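You operate a simulated robot arm through the tools that you are given. There is no shell and no other tool. Be economical: measure what you need, move in short steps, check, and stop when the job is done.

You are at the controls of a simulated robot arm. One attempt, no reset.

TASK
Fetch the cylinder and stand it on top of the wiping pad.
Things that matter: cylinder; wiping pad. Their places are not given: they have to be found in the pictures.

It is judged by the outcome, as a careful person would: the job done as asked, and still so three seconds after it is handed in. It fails if anything else is knocked over, pushed out of place, dropped, spilled or broken.

THE ROBOT
A 6-joint arm with a two-finger parallel gripper, fixed in place. Base frame: the origin is at the foot of the arm, x ahead of it, y to its left, z up; the work surface is at about z = 0. Lengths are in mm, angles in degrees, forces in N, time in s.
With the tool pointing down near the work surface it reaches from about 180 to 460 mm from the base axis. Its first joint turns from -70.0 to 70.0 degrees. Payload 1.9 kg.
The TCP is the grasp point between the finger pads, 23 mm short of the fingertips. In the tool frame z runs along the fingers and y along their closing line. Largest opening 94 mm; finger width 38, thickness 10; the body of the gripper, 54 by 96 mm, starts 39 mm behind the TCP.
Orientation is told as [roll, pitch, yaw] about the base's x, y, z axes, in that order, counted from this pose: with the fingers straight down and closing along the base's y, the tool's x points along the base's -x, its y along +y and its z along -z.

THE INTERFACE
- The arm moves only by the tool apply_moves. Its argument "motion" is a list of rows, each an object (a shift or turn left out is 0, a gripper value left out holds the last) with "fingers": the finger opening in mm, from 0 to 94; "translation": the shift along the tool's x, y, z in units of 25 mm (1.0 is 25 mm), a list of three; "angular": the turn, a rotation vector about the tool's x, y, z in units of 5 degrees (1.0 is 5 degrees), a list of three. In form: [{"fingers": fingers, "translation": [x, y, z], "angular": [ax, ay, az]}, ...]. A call has 1 to 20 rows; each row shifts and turns the commanded pose from where the row before left it, along the tool's axes as they then stand. A call with a number of a shift or a turn outside -1 to 1 is refused whole. A row lasts 0.2 s, in which the tool goes at most 50 mm and 8.6 degrees; a call with a longer step from one row to the next is refused whole, and so is a gripper value outside its range. Where a pose cannot be reached the arm comes as near as it can. A force on the tool above 40 N (or 10 N above the force at the start of the call, whichever is more), or a blocked arm, ends the call early, and 0.2 s more pass. The fingers move at their own pace (about 108 mm/s each) and stop on an object; they squeeze with about 29 N. The grip force told is the motor's: it shows also when the fingers shut on nothing. Time passes only in rows, and 0.2 s behind the last, so rows that do not move let the fingers close. It gives the time, the measured TCP pose, the force on the tool (base axes), the opening and the grip force at its end, in the units of the frame above (readings bear some noise).
- Cameras (640 x 400 px; columns grow to the right, rows downward): "scene" is fixed at [27.4, 290.4, 446.7]; the picture's right is [-0.95, -0.30, 0.00], its down [-0.10, 0.31, -0.95] and it looks along [0.28, -0.90, -0.32] (base axes); focal length 353 px, centre (320, 200). "wrist" rides on the gripper at [-39, 0, -44] in the tool frame; the picture's right is [0.00, -1.00, 0.00], its down [0.97, 0.00, -0.24] and it looks along [0.24, 0.00, 0.97] (tool axes); focal length 218 px, centre (320, 200).
- capture(camera): a new picture of that camera. No time passes.
- locate(camera, pixels): there is no depth. For up to 12 entries [column, row, z] of the newest picture of that camera ("zoom" is the newest enlarged one), the place [x, y] in the base frame at which the ray of that pixel passes the height z, good to about 3 mm. No time passes.
- enlarge(camera, box): a new picture of the part [left, top, right, bottom] of that camera's present view, enlarged. No time passes.
- sign_off(): hands the job in; it is judged then, once.

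Go step by step. Measure first, check grasps and placings, and put right what went wrong. The budget is 60 turns and 20 pictures, counting those below and the enlarged ones. Unless the task says otherwise, let go and move clear before handing in, and close with one line.

The tools are called after "Request:" as name(argument=value, ...) on one line, values as JSON. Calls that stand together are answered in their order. apply_moves: Moves the arm, as the interface text tells. Its arguments: {"type":"object","properties":{"motion":{"type":"array","items":{"type":"object","properties":{"fingers":{"type":"number"},"translation":{"type":"array","items":{"type":"number"}},"angular":{"type":"array","items":{"type":"number"}}}}}},"required":["motion"]} The other tools are called the same way: capture (camera) takes a picture; locate (camera, pixels) gives the place at which the rays of pixels pass given heights; enlarge (camera, box) takes an enlarged picture of a part of a camera's view; sign_off () hands the job in.

At the start:

```text
t: 0.0
eef_pos: [271.6, -141.6, 337.5]
tcp_rot: [0.0, 0.0, 0.0]
wrist_force: [0.2, -0.2, -0.2]
grip_width: 94.1
gripper_force: 0.0
```

scene: 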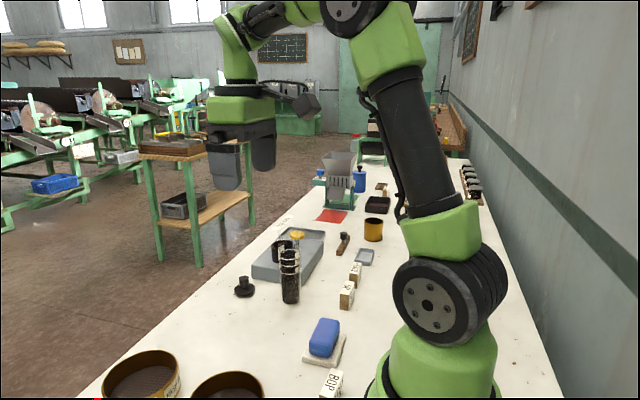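
wrist: 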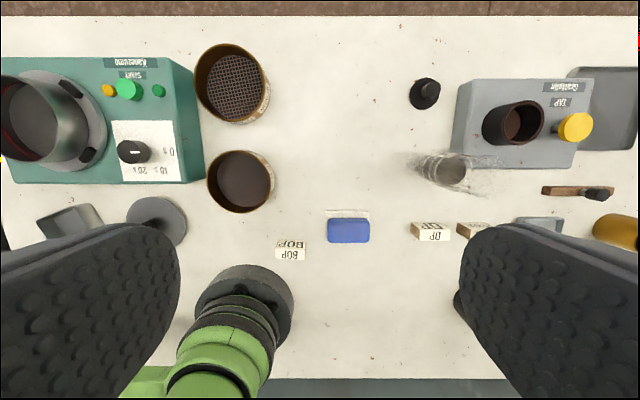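

The wrist picture shows a glass cylinder near (445,170) and a blue block on a light plate near (348,230). I'll enlarge both to identify them.

Request:
enlarge(camera="scene", box=[220, 220, 400, 400])

Request:
enlarge(camera="wrist", box=[300, 60, 640, 270])

```text
2.22 times, centred on (310, 310) of scene
```

zoom: 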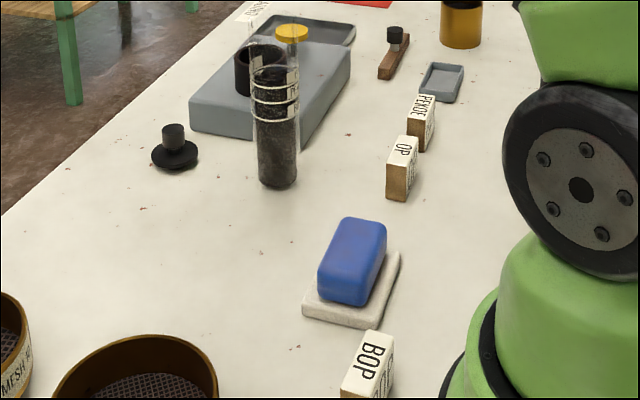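

```text
1.88 times, centred on (470, 165) of wrist
```

zoom: 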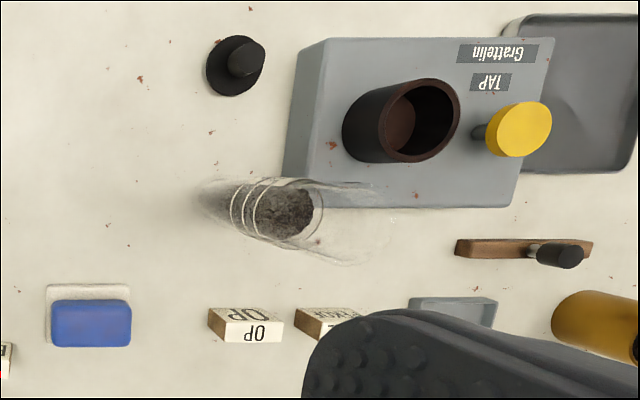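

The glass cylinder holds dark granules, so it must stay upright. The blue block sits on an off-white pad, so I'll locate their edges in both views.

Request:
locate(camera="scene", pixels=[[302.3, 359.5, 10], [334.8, 367.7, 10], [346, 334.8, 10], [309, 349, 10], [330.3, 356.4, 10], [290.6, 304, 0], [282, 300, 0], [299, 300, 0], [279, 232, 150], [299.5, 232, 150], [318, 319, 40], [339, 321, 40]])

Request:
locate(camera="zoom", pixels=[[45, 285, 10], [130, 285, 10], [45, 342, 10], [52, 303, 40], [131, 300, 40], [52, 346, 40], [131, 346, 40], [230, 210, 0], [270, 185, 60], [265, 235, 60], [210, 340, 30], [208, 310, 30]])

Request:
enlarge(camera="scene", box=[250, 215, 330, 315])

Request:
enlarge(camera="scene", box=[280, 300, 380, 400])

```text
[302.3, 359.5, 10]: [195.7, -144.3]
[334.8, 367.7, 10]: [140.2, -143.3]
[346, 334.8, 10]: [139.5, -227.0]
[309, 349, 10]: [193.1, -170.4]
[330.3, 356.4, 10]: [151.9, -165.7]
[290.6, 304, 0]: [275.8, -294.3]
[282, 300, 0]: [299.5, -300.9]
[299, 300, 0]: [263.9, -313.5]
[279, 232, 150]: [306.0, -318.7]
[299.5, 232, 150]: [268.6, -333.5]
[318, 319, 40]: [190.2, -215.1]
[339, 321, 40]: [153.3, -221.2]
```

```text
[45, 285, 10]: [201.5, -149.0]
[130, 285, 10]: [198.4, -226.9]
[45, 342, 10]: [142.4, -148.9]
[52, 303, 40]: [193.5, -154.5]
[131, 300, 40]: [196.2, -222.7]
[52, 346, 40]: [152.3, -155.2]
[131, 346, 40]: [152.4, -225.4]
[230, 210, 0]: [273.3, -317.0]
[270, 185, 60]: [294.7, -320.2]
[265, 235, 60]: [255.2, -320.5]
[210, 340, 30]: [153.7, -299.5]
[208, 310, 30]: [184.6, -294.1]
```

```text
4.00 times, centred on (290, 265) of scene
```

zoom: 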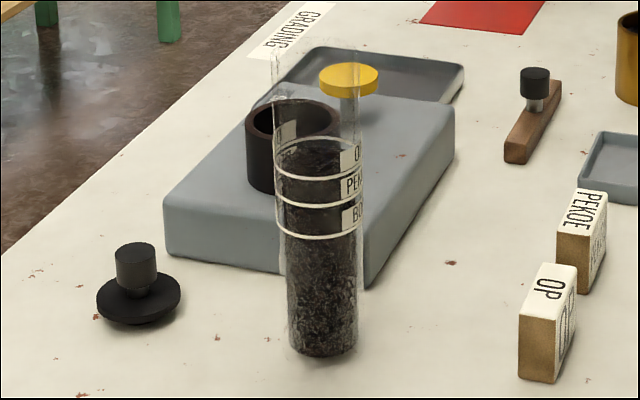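

```text
4.00 times, centred on (330, 350) of scene
```

zoom: 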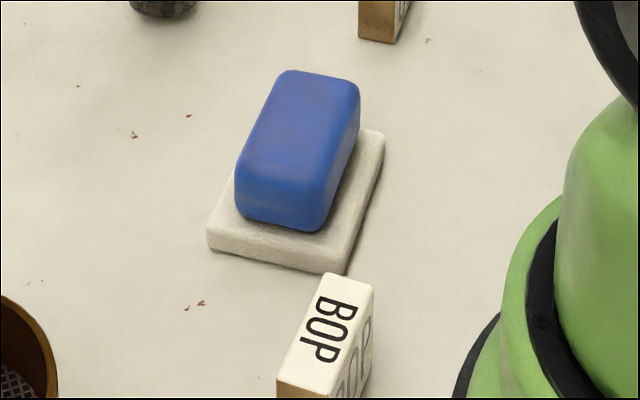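

The off-white slab (about x 140–198, y −146 to −227) looks like the felt wiping pad, and a blue block is lying loosely on it. I'll move above it for a closer look.

Request:
apply_moves(motion=[{"translation": [0.5, -0.25, 0.8]}, {"translation": [0.5, -0.25, 0.8]}, {"translation": [0.5, -0.25, 0.8]}, {"translation": [0.5, -0.25, 0.8]}, {"translation": [0.5, -0.25, 0.8]}, {"translation": [0.5, -0.25, 0.8]}, {"translation": [0.5, -0.25, 0.8]}, {"translation": [0.44, -0.19, 0.8]}, {}])

Request:
capture(camera="wrist")

```text
t: 2.0
eef_pos: [175.1, -188.4, 178.1]
tcp_rot: [0.0, 0.1, 0.0]
wrist_force: [0.3, -0.6, 0.0]
grip_width: 94.1
gripper_force: 0.1
```

```text
13 pictures are left
```

wrist: 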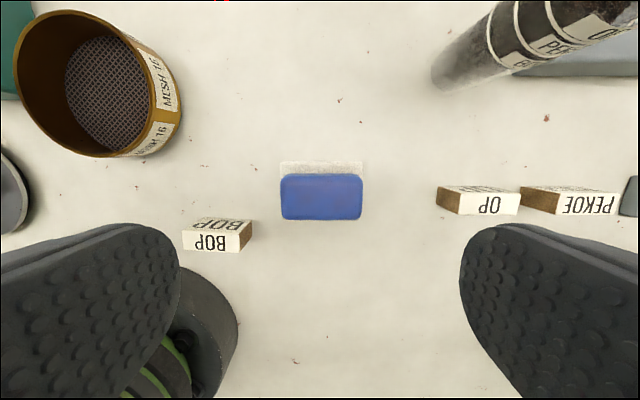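

The blue block spans about (281–363, 173–220) and is axis-aligned. I'll locate its edges, the neighbouring blocks and the cylinder base.

Request:
locate(camera="wrist", pixels=[[281, 200, 40], [363, 200, 40], [322, 173, 40], [322, 220, 40], [279, 163, 12], [364, 163, 12], [435, 70, 0], [453, 92, 0], [250, 250, 0], [254, 222, 35], [437, 200, 35], [170, 140, 0]])

Request:
enlarge(camera="wrist", box=[260, 140, 390, 240])

```text
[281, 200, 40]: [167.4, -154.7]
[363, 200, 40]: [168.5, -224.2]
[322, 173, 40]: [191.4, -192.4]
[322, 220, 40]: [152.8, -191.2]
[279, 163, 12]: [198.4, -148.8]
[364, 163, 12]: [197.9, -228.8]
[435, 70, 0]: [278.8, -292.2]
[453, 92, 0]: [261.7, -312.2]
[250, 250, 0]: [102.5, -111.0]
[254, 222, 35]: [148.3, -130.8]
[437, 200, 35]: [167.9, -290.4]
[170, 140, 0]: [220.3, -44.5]
```

```text
4.00 times, centred on (325, 190) of wrist
```

zoom: 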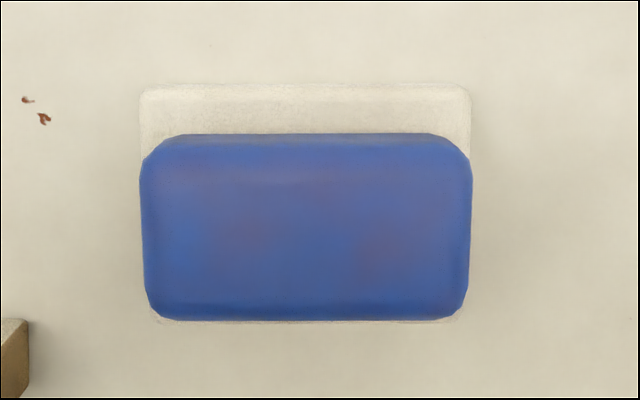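

The pad and block are concentric, so this may be one eraser-like object or two separate ones. I'll grip the blue part and lift it a little to find out.

Request:
apply_moves(motion=[{"fingers": 88, "translation": [0, -0.04, 0.9]}, {"translation": [0, 0, 0.9]}, {"translation": [0, 0, 0.9]}, {"translation": [0, 0, 0.9]}, {"translation": [0, 0, 0.9]}, {"translation": [0, 0, 0.5]}, {"translation": [0, 0, 0.5]}, {}])

Request:
enlarge(camera="scene", box=[260, 260, 400, 400])

```text
t: 3.8
eef_pos: [174.1, -191.9, 39.4]
tcp_rot: [0.0, -0.1, 0.1]
wrist_force: [-1.2, 0.8, -0.3]
grip_width: 87.8
gripper_force: 0.1
```

```text
2.86 times, centred on (330, 330) of scene
```

zoom: 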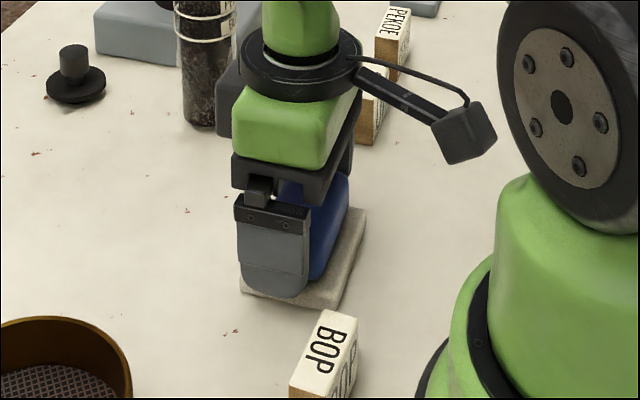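

The fingers straddle the blue part without touching anything. I'll close and lift 20 mm.

Request:
apply_moves(motion=[{"translation": [0, 0.06, 0]}, {"fingers": 55}, {}, {}, {"translation": [0, 0, -0.4]}, {"translation": [0, 0, -0.4]}, {}])

Request:
enlarge(camera="scene", box=[260, 260, 400, 400])

```text
t: 5.4
eef_pos: [174.3, -190.6, 60.1]
tcp_rot: [-0.1, 0.0, 0.0]
wrist_force: [-0.6, -0.7, -0.3]
grip_width: 71.5
gripper_force: 28.3
```

```text
2.86 times, centred on (330, 330) of scene
```

zoom: 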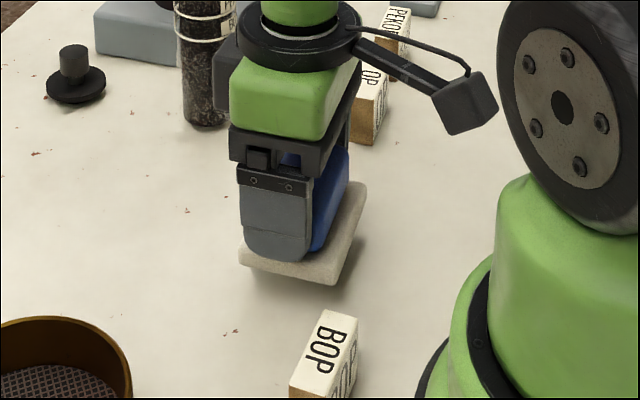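

The white base came up with the blue block, so the wiping pad is a single object with the blue part as its top. I'll set it back exactly where it was.

Request:
apply_moves(motion=[{"translation": [0, 0, 0.3]}, {"translation": [0, 0, 0.3]}, {"translation": [0, 0, 0.15]}, {"translation": [0, 0, 0.05]}, {}])

```text
t: 6.6
eef_pos: [173.7, -190.0, 38.8]
tcp_rot: [0.0, -0.2, 0.0]
wrist_force: [0.2, 1.3, 4.2]
grip_width: 71.6
gripper_force: 29.2
```

The force reads 4 N, so the pad is back on the table. I'll release it, rise, and look.

Request:
apply_moves(motion=[{"fingers": 88}, {}, {"translation": [0, 0, -0.8]}, {"translation": [0, 0, -1]}, {"translation": [0, 0, -1]}, {"translation": [0, 0, -1]}, {"translation": [0, 0, -1]}, {"translation": [0, 0, -1]}, {"translation": [0, 0, -1]}, {"translation": [-0.4, 0, -1]}, {"translation": [-0.4, 0, -1]}, {}])

Request:
capture(camera="wrist")

```text
t: 9.2
eef_pos: [193.1, -189.3, 257.0]
tcp_rot: [0.0, 0.0, 0.0]
wrist_force: [-1.1, 0.2, 0.9]
grip_width: 87.8
gripper_force: 0.0
```

```text
9 pictures are left
```

wrist: 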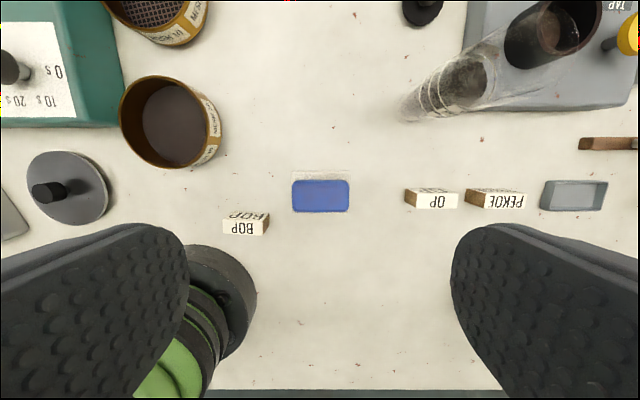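

The pad is back in place at (292–350, 172–211). I'll measure it, the cylinder base and top, and the nearby cup.

Request:
locate(camera="wrist", pixels=[[292, 195, 44], [350, 195, 44], [321, 180, 44], [321, 211, 44], [291, 172, 12], [350, 172, 12], [402, 110, 0], [420, 122, 0], [430, 82, 60], [505, 50, 95], [600, 20, 95], [545, 68, 95]])

Request:
enlarge(camera="wrist", box=[390, 0, 560, 140])

```text
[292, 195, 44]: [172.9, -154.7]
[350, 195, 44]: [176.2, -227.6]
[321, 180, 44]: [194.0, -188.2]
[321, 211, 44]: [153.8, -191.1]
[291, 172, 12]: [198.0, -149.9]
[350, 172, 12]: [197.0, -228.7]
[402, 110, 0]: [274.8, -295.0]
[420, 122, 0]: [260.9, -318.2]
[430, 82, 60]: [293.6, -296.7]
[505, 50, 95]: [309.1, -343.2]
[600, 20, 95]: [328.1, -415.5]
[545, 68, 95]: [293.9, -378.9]
```

```text
2.86 times, centred on (475, 70) of wrist
```

zoom: 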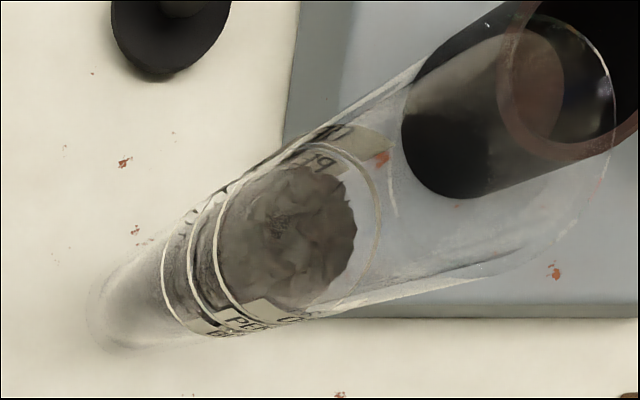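

The cylinder centres near (281,−310), about 38 mm wide and 170 mm tall, and the nearby cup reaches only z≈95. I'll move above the cylinder high up and check the alignment.

Request:
apply_moves(motion=[{"fingers": 80, "translation": [-0.7, -0.96, 0]}, {"translation": [-0.7, -0.96, 0]}, {"translation": [-0.7, -0.96, 0]}, {"translation": [-0.7, -0.96, 0]}, {"translation": [-0.7, -0.96, 0]}, {"translation": [0, 0, 0.6]}, {"translation": [0, 0, 0.6]}, {}])

Request:
capture(camera="wrist")

```text
t: 11.0
eef_pos: [279.4, -309.2, 228.7]
tcp_rot: [0.1, -0.1, 0.1]
wrist_force: [0.4, 0.4, 0.1]
grip_width: 79.9
gripper_force: 0.1
```

```text
7 pictures are left
```

wrist: 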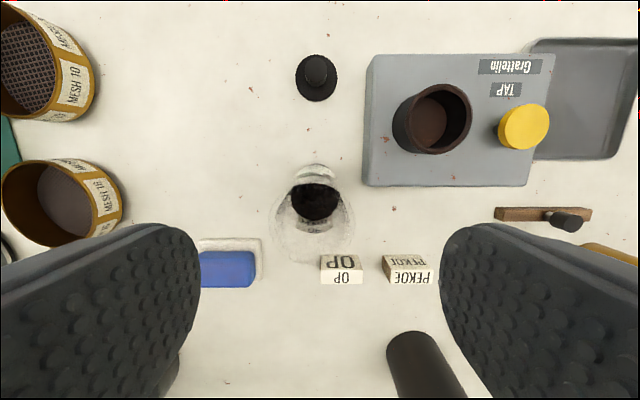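

The cylinder sits just left of image centre, with its rim at about (272–354, 180–262). I'll locate it.

Request:
locate(camera="wrist", pixels=[[272, 222, 170], [354, 222, 170], [313, 262, 170], [313, 182, 170], [316, 165, 0], [294, 200, 110], [341, 200, 110], [315, 220, 110], [315, 184, 110]])

Request:
enlarge(camera="wrist", box=[250, 150, 380, 280])

```text
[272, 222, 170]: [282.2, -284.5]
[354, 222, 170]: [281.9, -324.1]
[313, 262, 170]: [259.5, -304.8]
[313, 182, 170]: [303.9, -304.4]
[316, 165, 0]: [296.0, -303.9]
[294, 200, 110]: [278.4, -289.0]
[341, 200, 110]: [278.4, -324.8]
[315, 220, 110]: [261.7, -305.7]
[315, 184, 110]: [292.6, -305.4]
```

```text
3.08 times, centred on (315, 215) of wrist
```

zoom: 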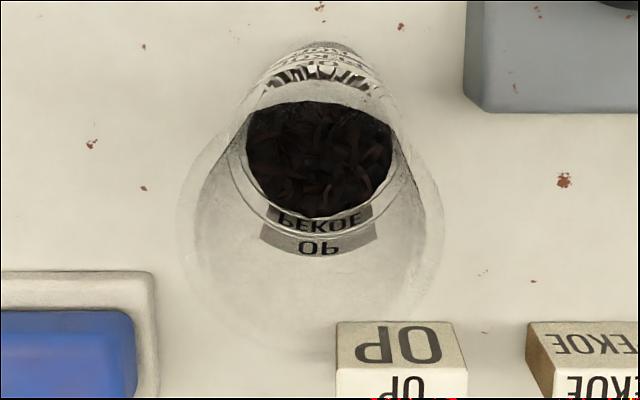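

The cylinder centre is about (279,−305.5). I'll shift 3.5 mm in +y and descend to z≈145, which keeps the palm clear of the rim.

Request:
apply_moves(motion=[{"translation": [0, 0.14, 0]}, {"translation": [0, 0, 0.7]}, {"translation": [0, 0, 0.7]}, {"translation": [0, 0, 0.7]}, {"translation": [0, 0, 0.6]}, {"translation": [0, 0, 0.6]}, {}])

Request:
enlarge(camera="scene", box=[220, 180, 360, 320])

```text
t: 12.6
eef_pos: [280.1, -306.0, 146.8]
tcp_rot: [0.0, 0.0, 0.0]
wrist_force: [-0.2, 0.0, -0.3]
grip_width: 79.9
gripper_force: 0.1
```

```text
2.86 times, centred on (290, 250) of scene
```

zoom: 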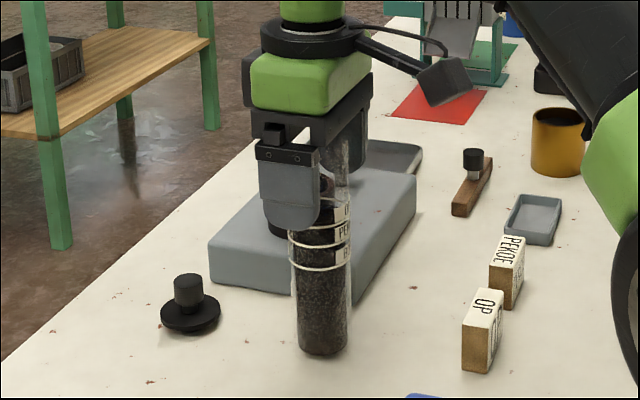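

The finger's offset in the view matches the expected parallax, so the alignment is good. I'll close on the glass and lift slowly.

Request:
apply_moves(motion=[{"fingers": 30}, {}, {}, {}, {"translation": [0, 0, -0.2]}, {"translation": [0, 0, -0.4]}, {"translation": [0, 0, -0.4]}, {}])

```text
t: 14.4
eef_pos: [280.6, -307.1, 171.7]
tcp_rot: [-0.1, 0.0, 0.0]
wrist_force: [0.7, 0.7, -1.0]
grip_width: 43.5
gripper_force: 29.0
```

Gripped at 43.5 mm and lifted. I'll raise it further and carry it gently over the pad centre, about (172.5,−190).

Request:
apply_moves(motion=[{"translation": [0, 0, -0.5]}, {"translation": [0, 0, -0.6]}, {"translation": [0, 0, -0.6]}, {"translation": [0, 0, -0.5]}, {"translation": [0.3, 0.33, 0]}, {"translation": [0.5, 0.54, 0]}, {"translation": [0.5, 0.54, 0]}, {"translation": [0.5, 0.54, 0]}, {"translation": [0.5, 0.54, 0]}, {"translation": [0.5, 0.54, 0]}, {"translation": [0.5, 0.54, 0]}, {"translation": [0.5, 0.54, 0]}, {"translation": [0.32, 0.34, 0]}, {"translation": [0.16, 0.17, 0]}, {}, {}])

Request:
capture(camera="wrist")

Request:
enlarge(camera="scene", box=[260, 240, 400, 380])

```text
t: 17.8
eef_pos: [173.3, -190.3, 225.6]
tcp_rot: [0.0, 0.0, 0.0]
wrist_force: [-0.3, -0.9, -2.1]
grip_width: 43.4
gripper_force: 28.8
```

```text
4 pictures are left
```

wrist: 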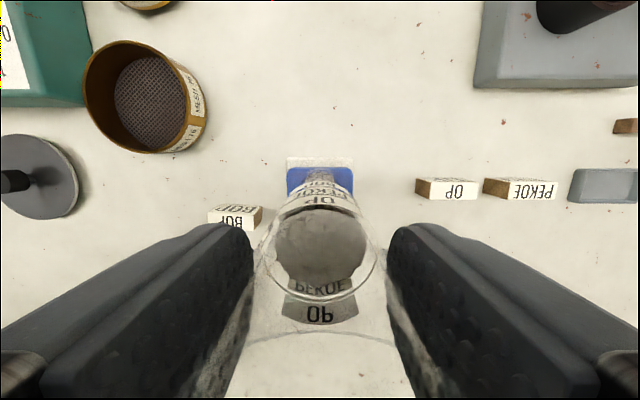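

```text
2.86 times, centred on (330, 310) of scene
```

zoom: 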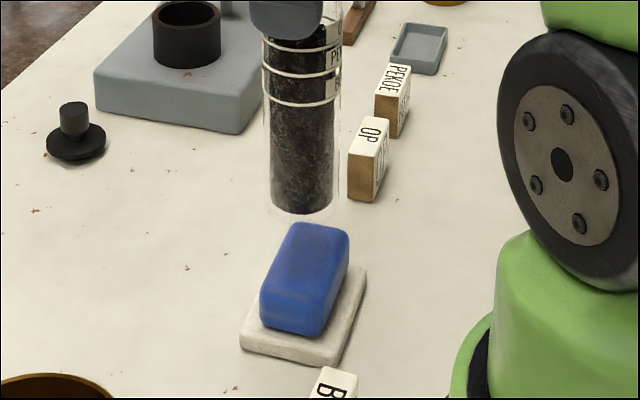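

The cylinder hangs upright and centred over the blue top, with its bottom at z≈78. I'll lower it to just above the expected contact.

Request:
apply_moves(motion=[{"translation": [0.05, 0, 0.4]}, {"translation": [0, 0, 0.4]}, {"translation": [0, 0, 0.3]}, {"translation": [0, 0, 0.1]}, {}])

```text
t: 19.0
eef_pos: [173.2, -190.1, 195.5]
tcp_rot: [0.0, 0.0, 0.1]
wrist_force: [0.1, 0.0, -1.6]
grip_width: 43.5
gripper_force: 29.1
```

No contact yet (force −1.6 N). I'll continue in 1 mm steps.

Request:
apply_moves(motion=[{"translation": [0.04, 0, 0.04]}, {"translation": [0, 0, 0.04]}, {"translation": [0, 0, 0.04]}, {}])

```text
t: 20.0
eef_pos: [171.1, -191.6, 192.8]
tcp_rot: [0.0, 0.0, 0.1]
wrist_force: [-0.5, -0.2, -1.8]
grip_width: 43.5
gripper_force: 29.0
```

Request:
apply_moves(motion=[{"translation": [0, 0, 0.04]}, {"translation": [0, 0, 0.04]}, {}])

```text
t: 20.8
eef_pos: [171.8, -192.1, 190.3]
tcp_rot: [0.0, -0.1, 0.0]
wrist_force: [0.8, -0.7, -0.9]
grip_width: 43.6
gripper_force: 29.3
```

The force is still slightly negative, so there is no clear contact. I'll keep going in small steps.

Request:
apply_moves(motion=[{"translation": [0, 0, 0.04]}, {"translation": [0, 0, 0.04]}, {}])

```text
t: 21.6
eef_pos: [171.8, -190.8, 190.1]
tcp_rot: [0.1, -0.1, 0.0]
wrist_force: [-1.6, 3.1, 11.8]
grip_width: 43.7
gripper_force: 29.2
```

Contact at z≈190 with 12 N upward. I'll ease back about 1 mm and check before releasing.

Request:
apply_moves(motion=[{"translation": [0, 0, -0.04]}, {}])

Request:
enlarge(camera="scene", box=[260, 240, 400, 380])

```text
t: 22.2
eef_pos: [171.7, -190.7, 191.2]
tcp_rot: [0.0, -0.1, 0.0]
wrist_force: [-0.3, -0.4, -0.7]
grip_width: 43.4
gripper_force: 29.1
```

```text
2.86 times, centred on (330, 310) of scene
```

zoom: 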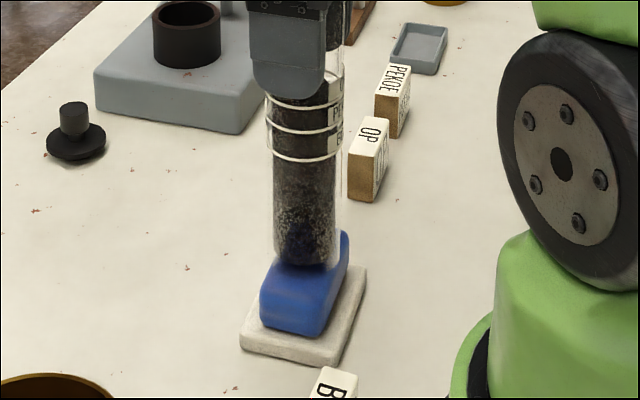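

The cylinder stands centred across the blue top and upright. I'll seat it with half a millimetre, open the fingers, and rise straight up.

Request:
apply_moves(motion=[{"translation": [0, 0, 0.02]}, {"fingers": 43}, {"fingers": 50}, {"fingers": 70}, {"fingers": 80}, {}, {"translation": [0, 0, -0.4]}, {"translation": [0, 0, -0.8]}, {"translation": [0, 0, -1]}, {"translation": [0, 0, -1]}, {"translation": [0, 0, -1]}, {}, {}])

Request:
capture(camera="scene")

```text
t: 25.0
eef_pos: [171.1, -189.9, 294.7]
tcp_rot: [0.1, 0.1, 0.0]
wrist_force: [-0.2, -0.4, -0.5]
grip_width: 80.1
gripper_force: 0.1
```

```text
1 pictures are left
```

scene: 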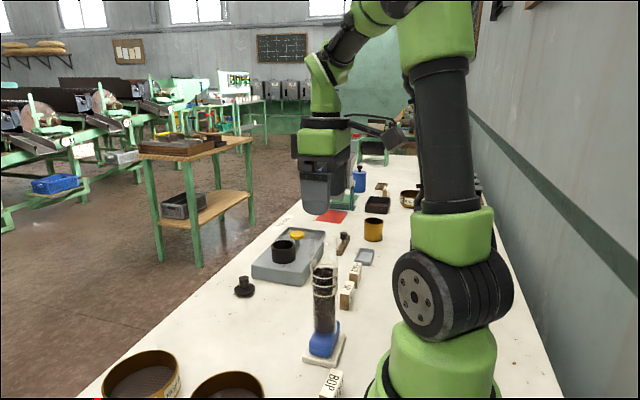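

The cylinder stands upright on the pad at (324,300), nothing else has moved, and the gripper is clear above it. I'm handing the job in.

Request:
sign_off()

```text
The job is handed in.
```

The cylinder is standing upright on top of the wiping pad, on its blue upper part, with the gripper clear and the job handed in. I lifted the pad about 20 mm once to check it was a single object, then set it back in the same place.
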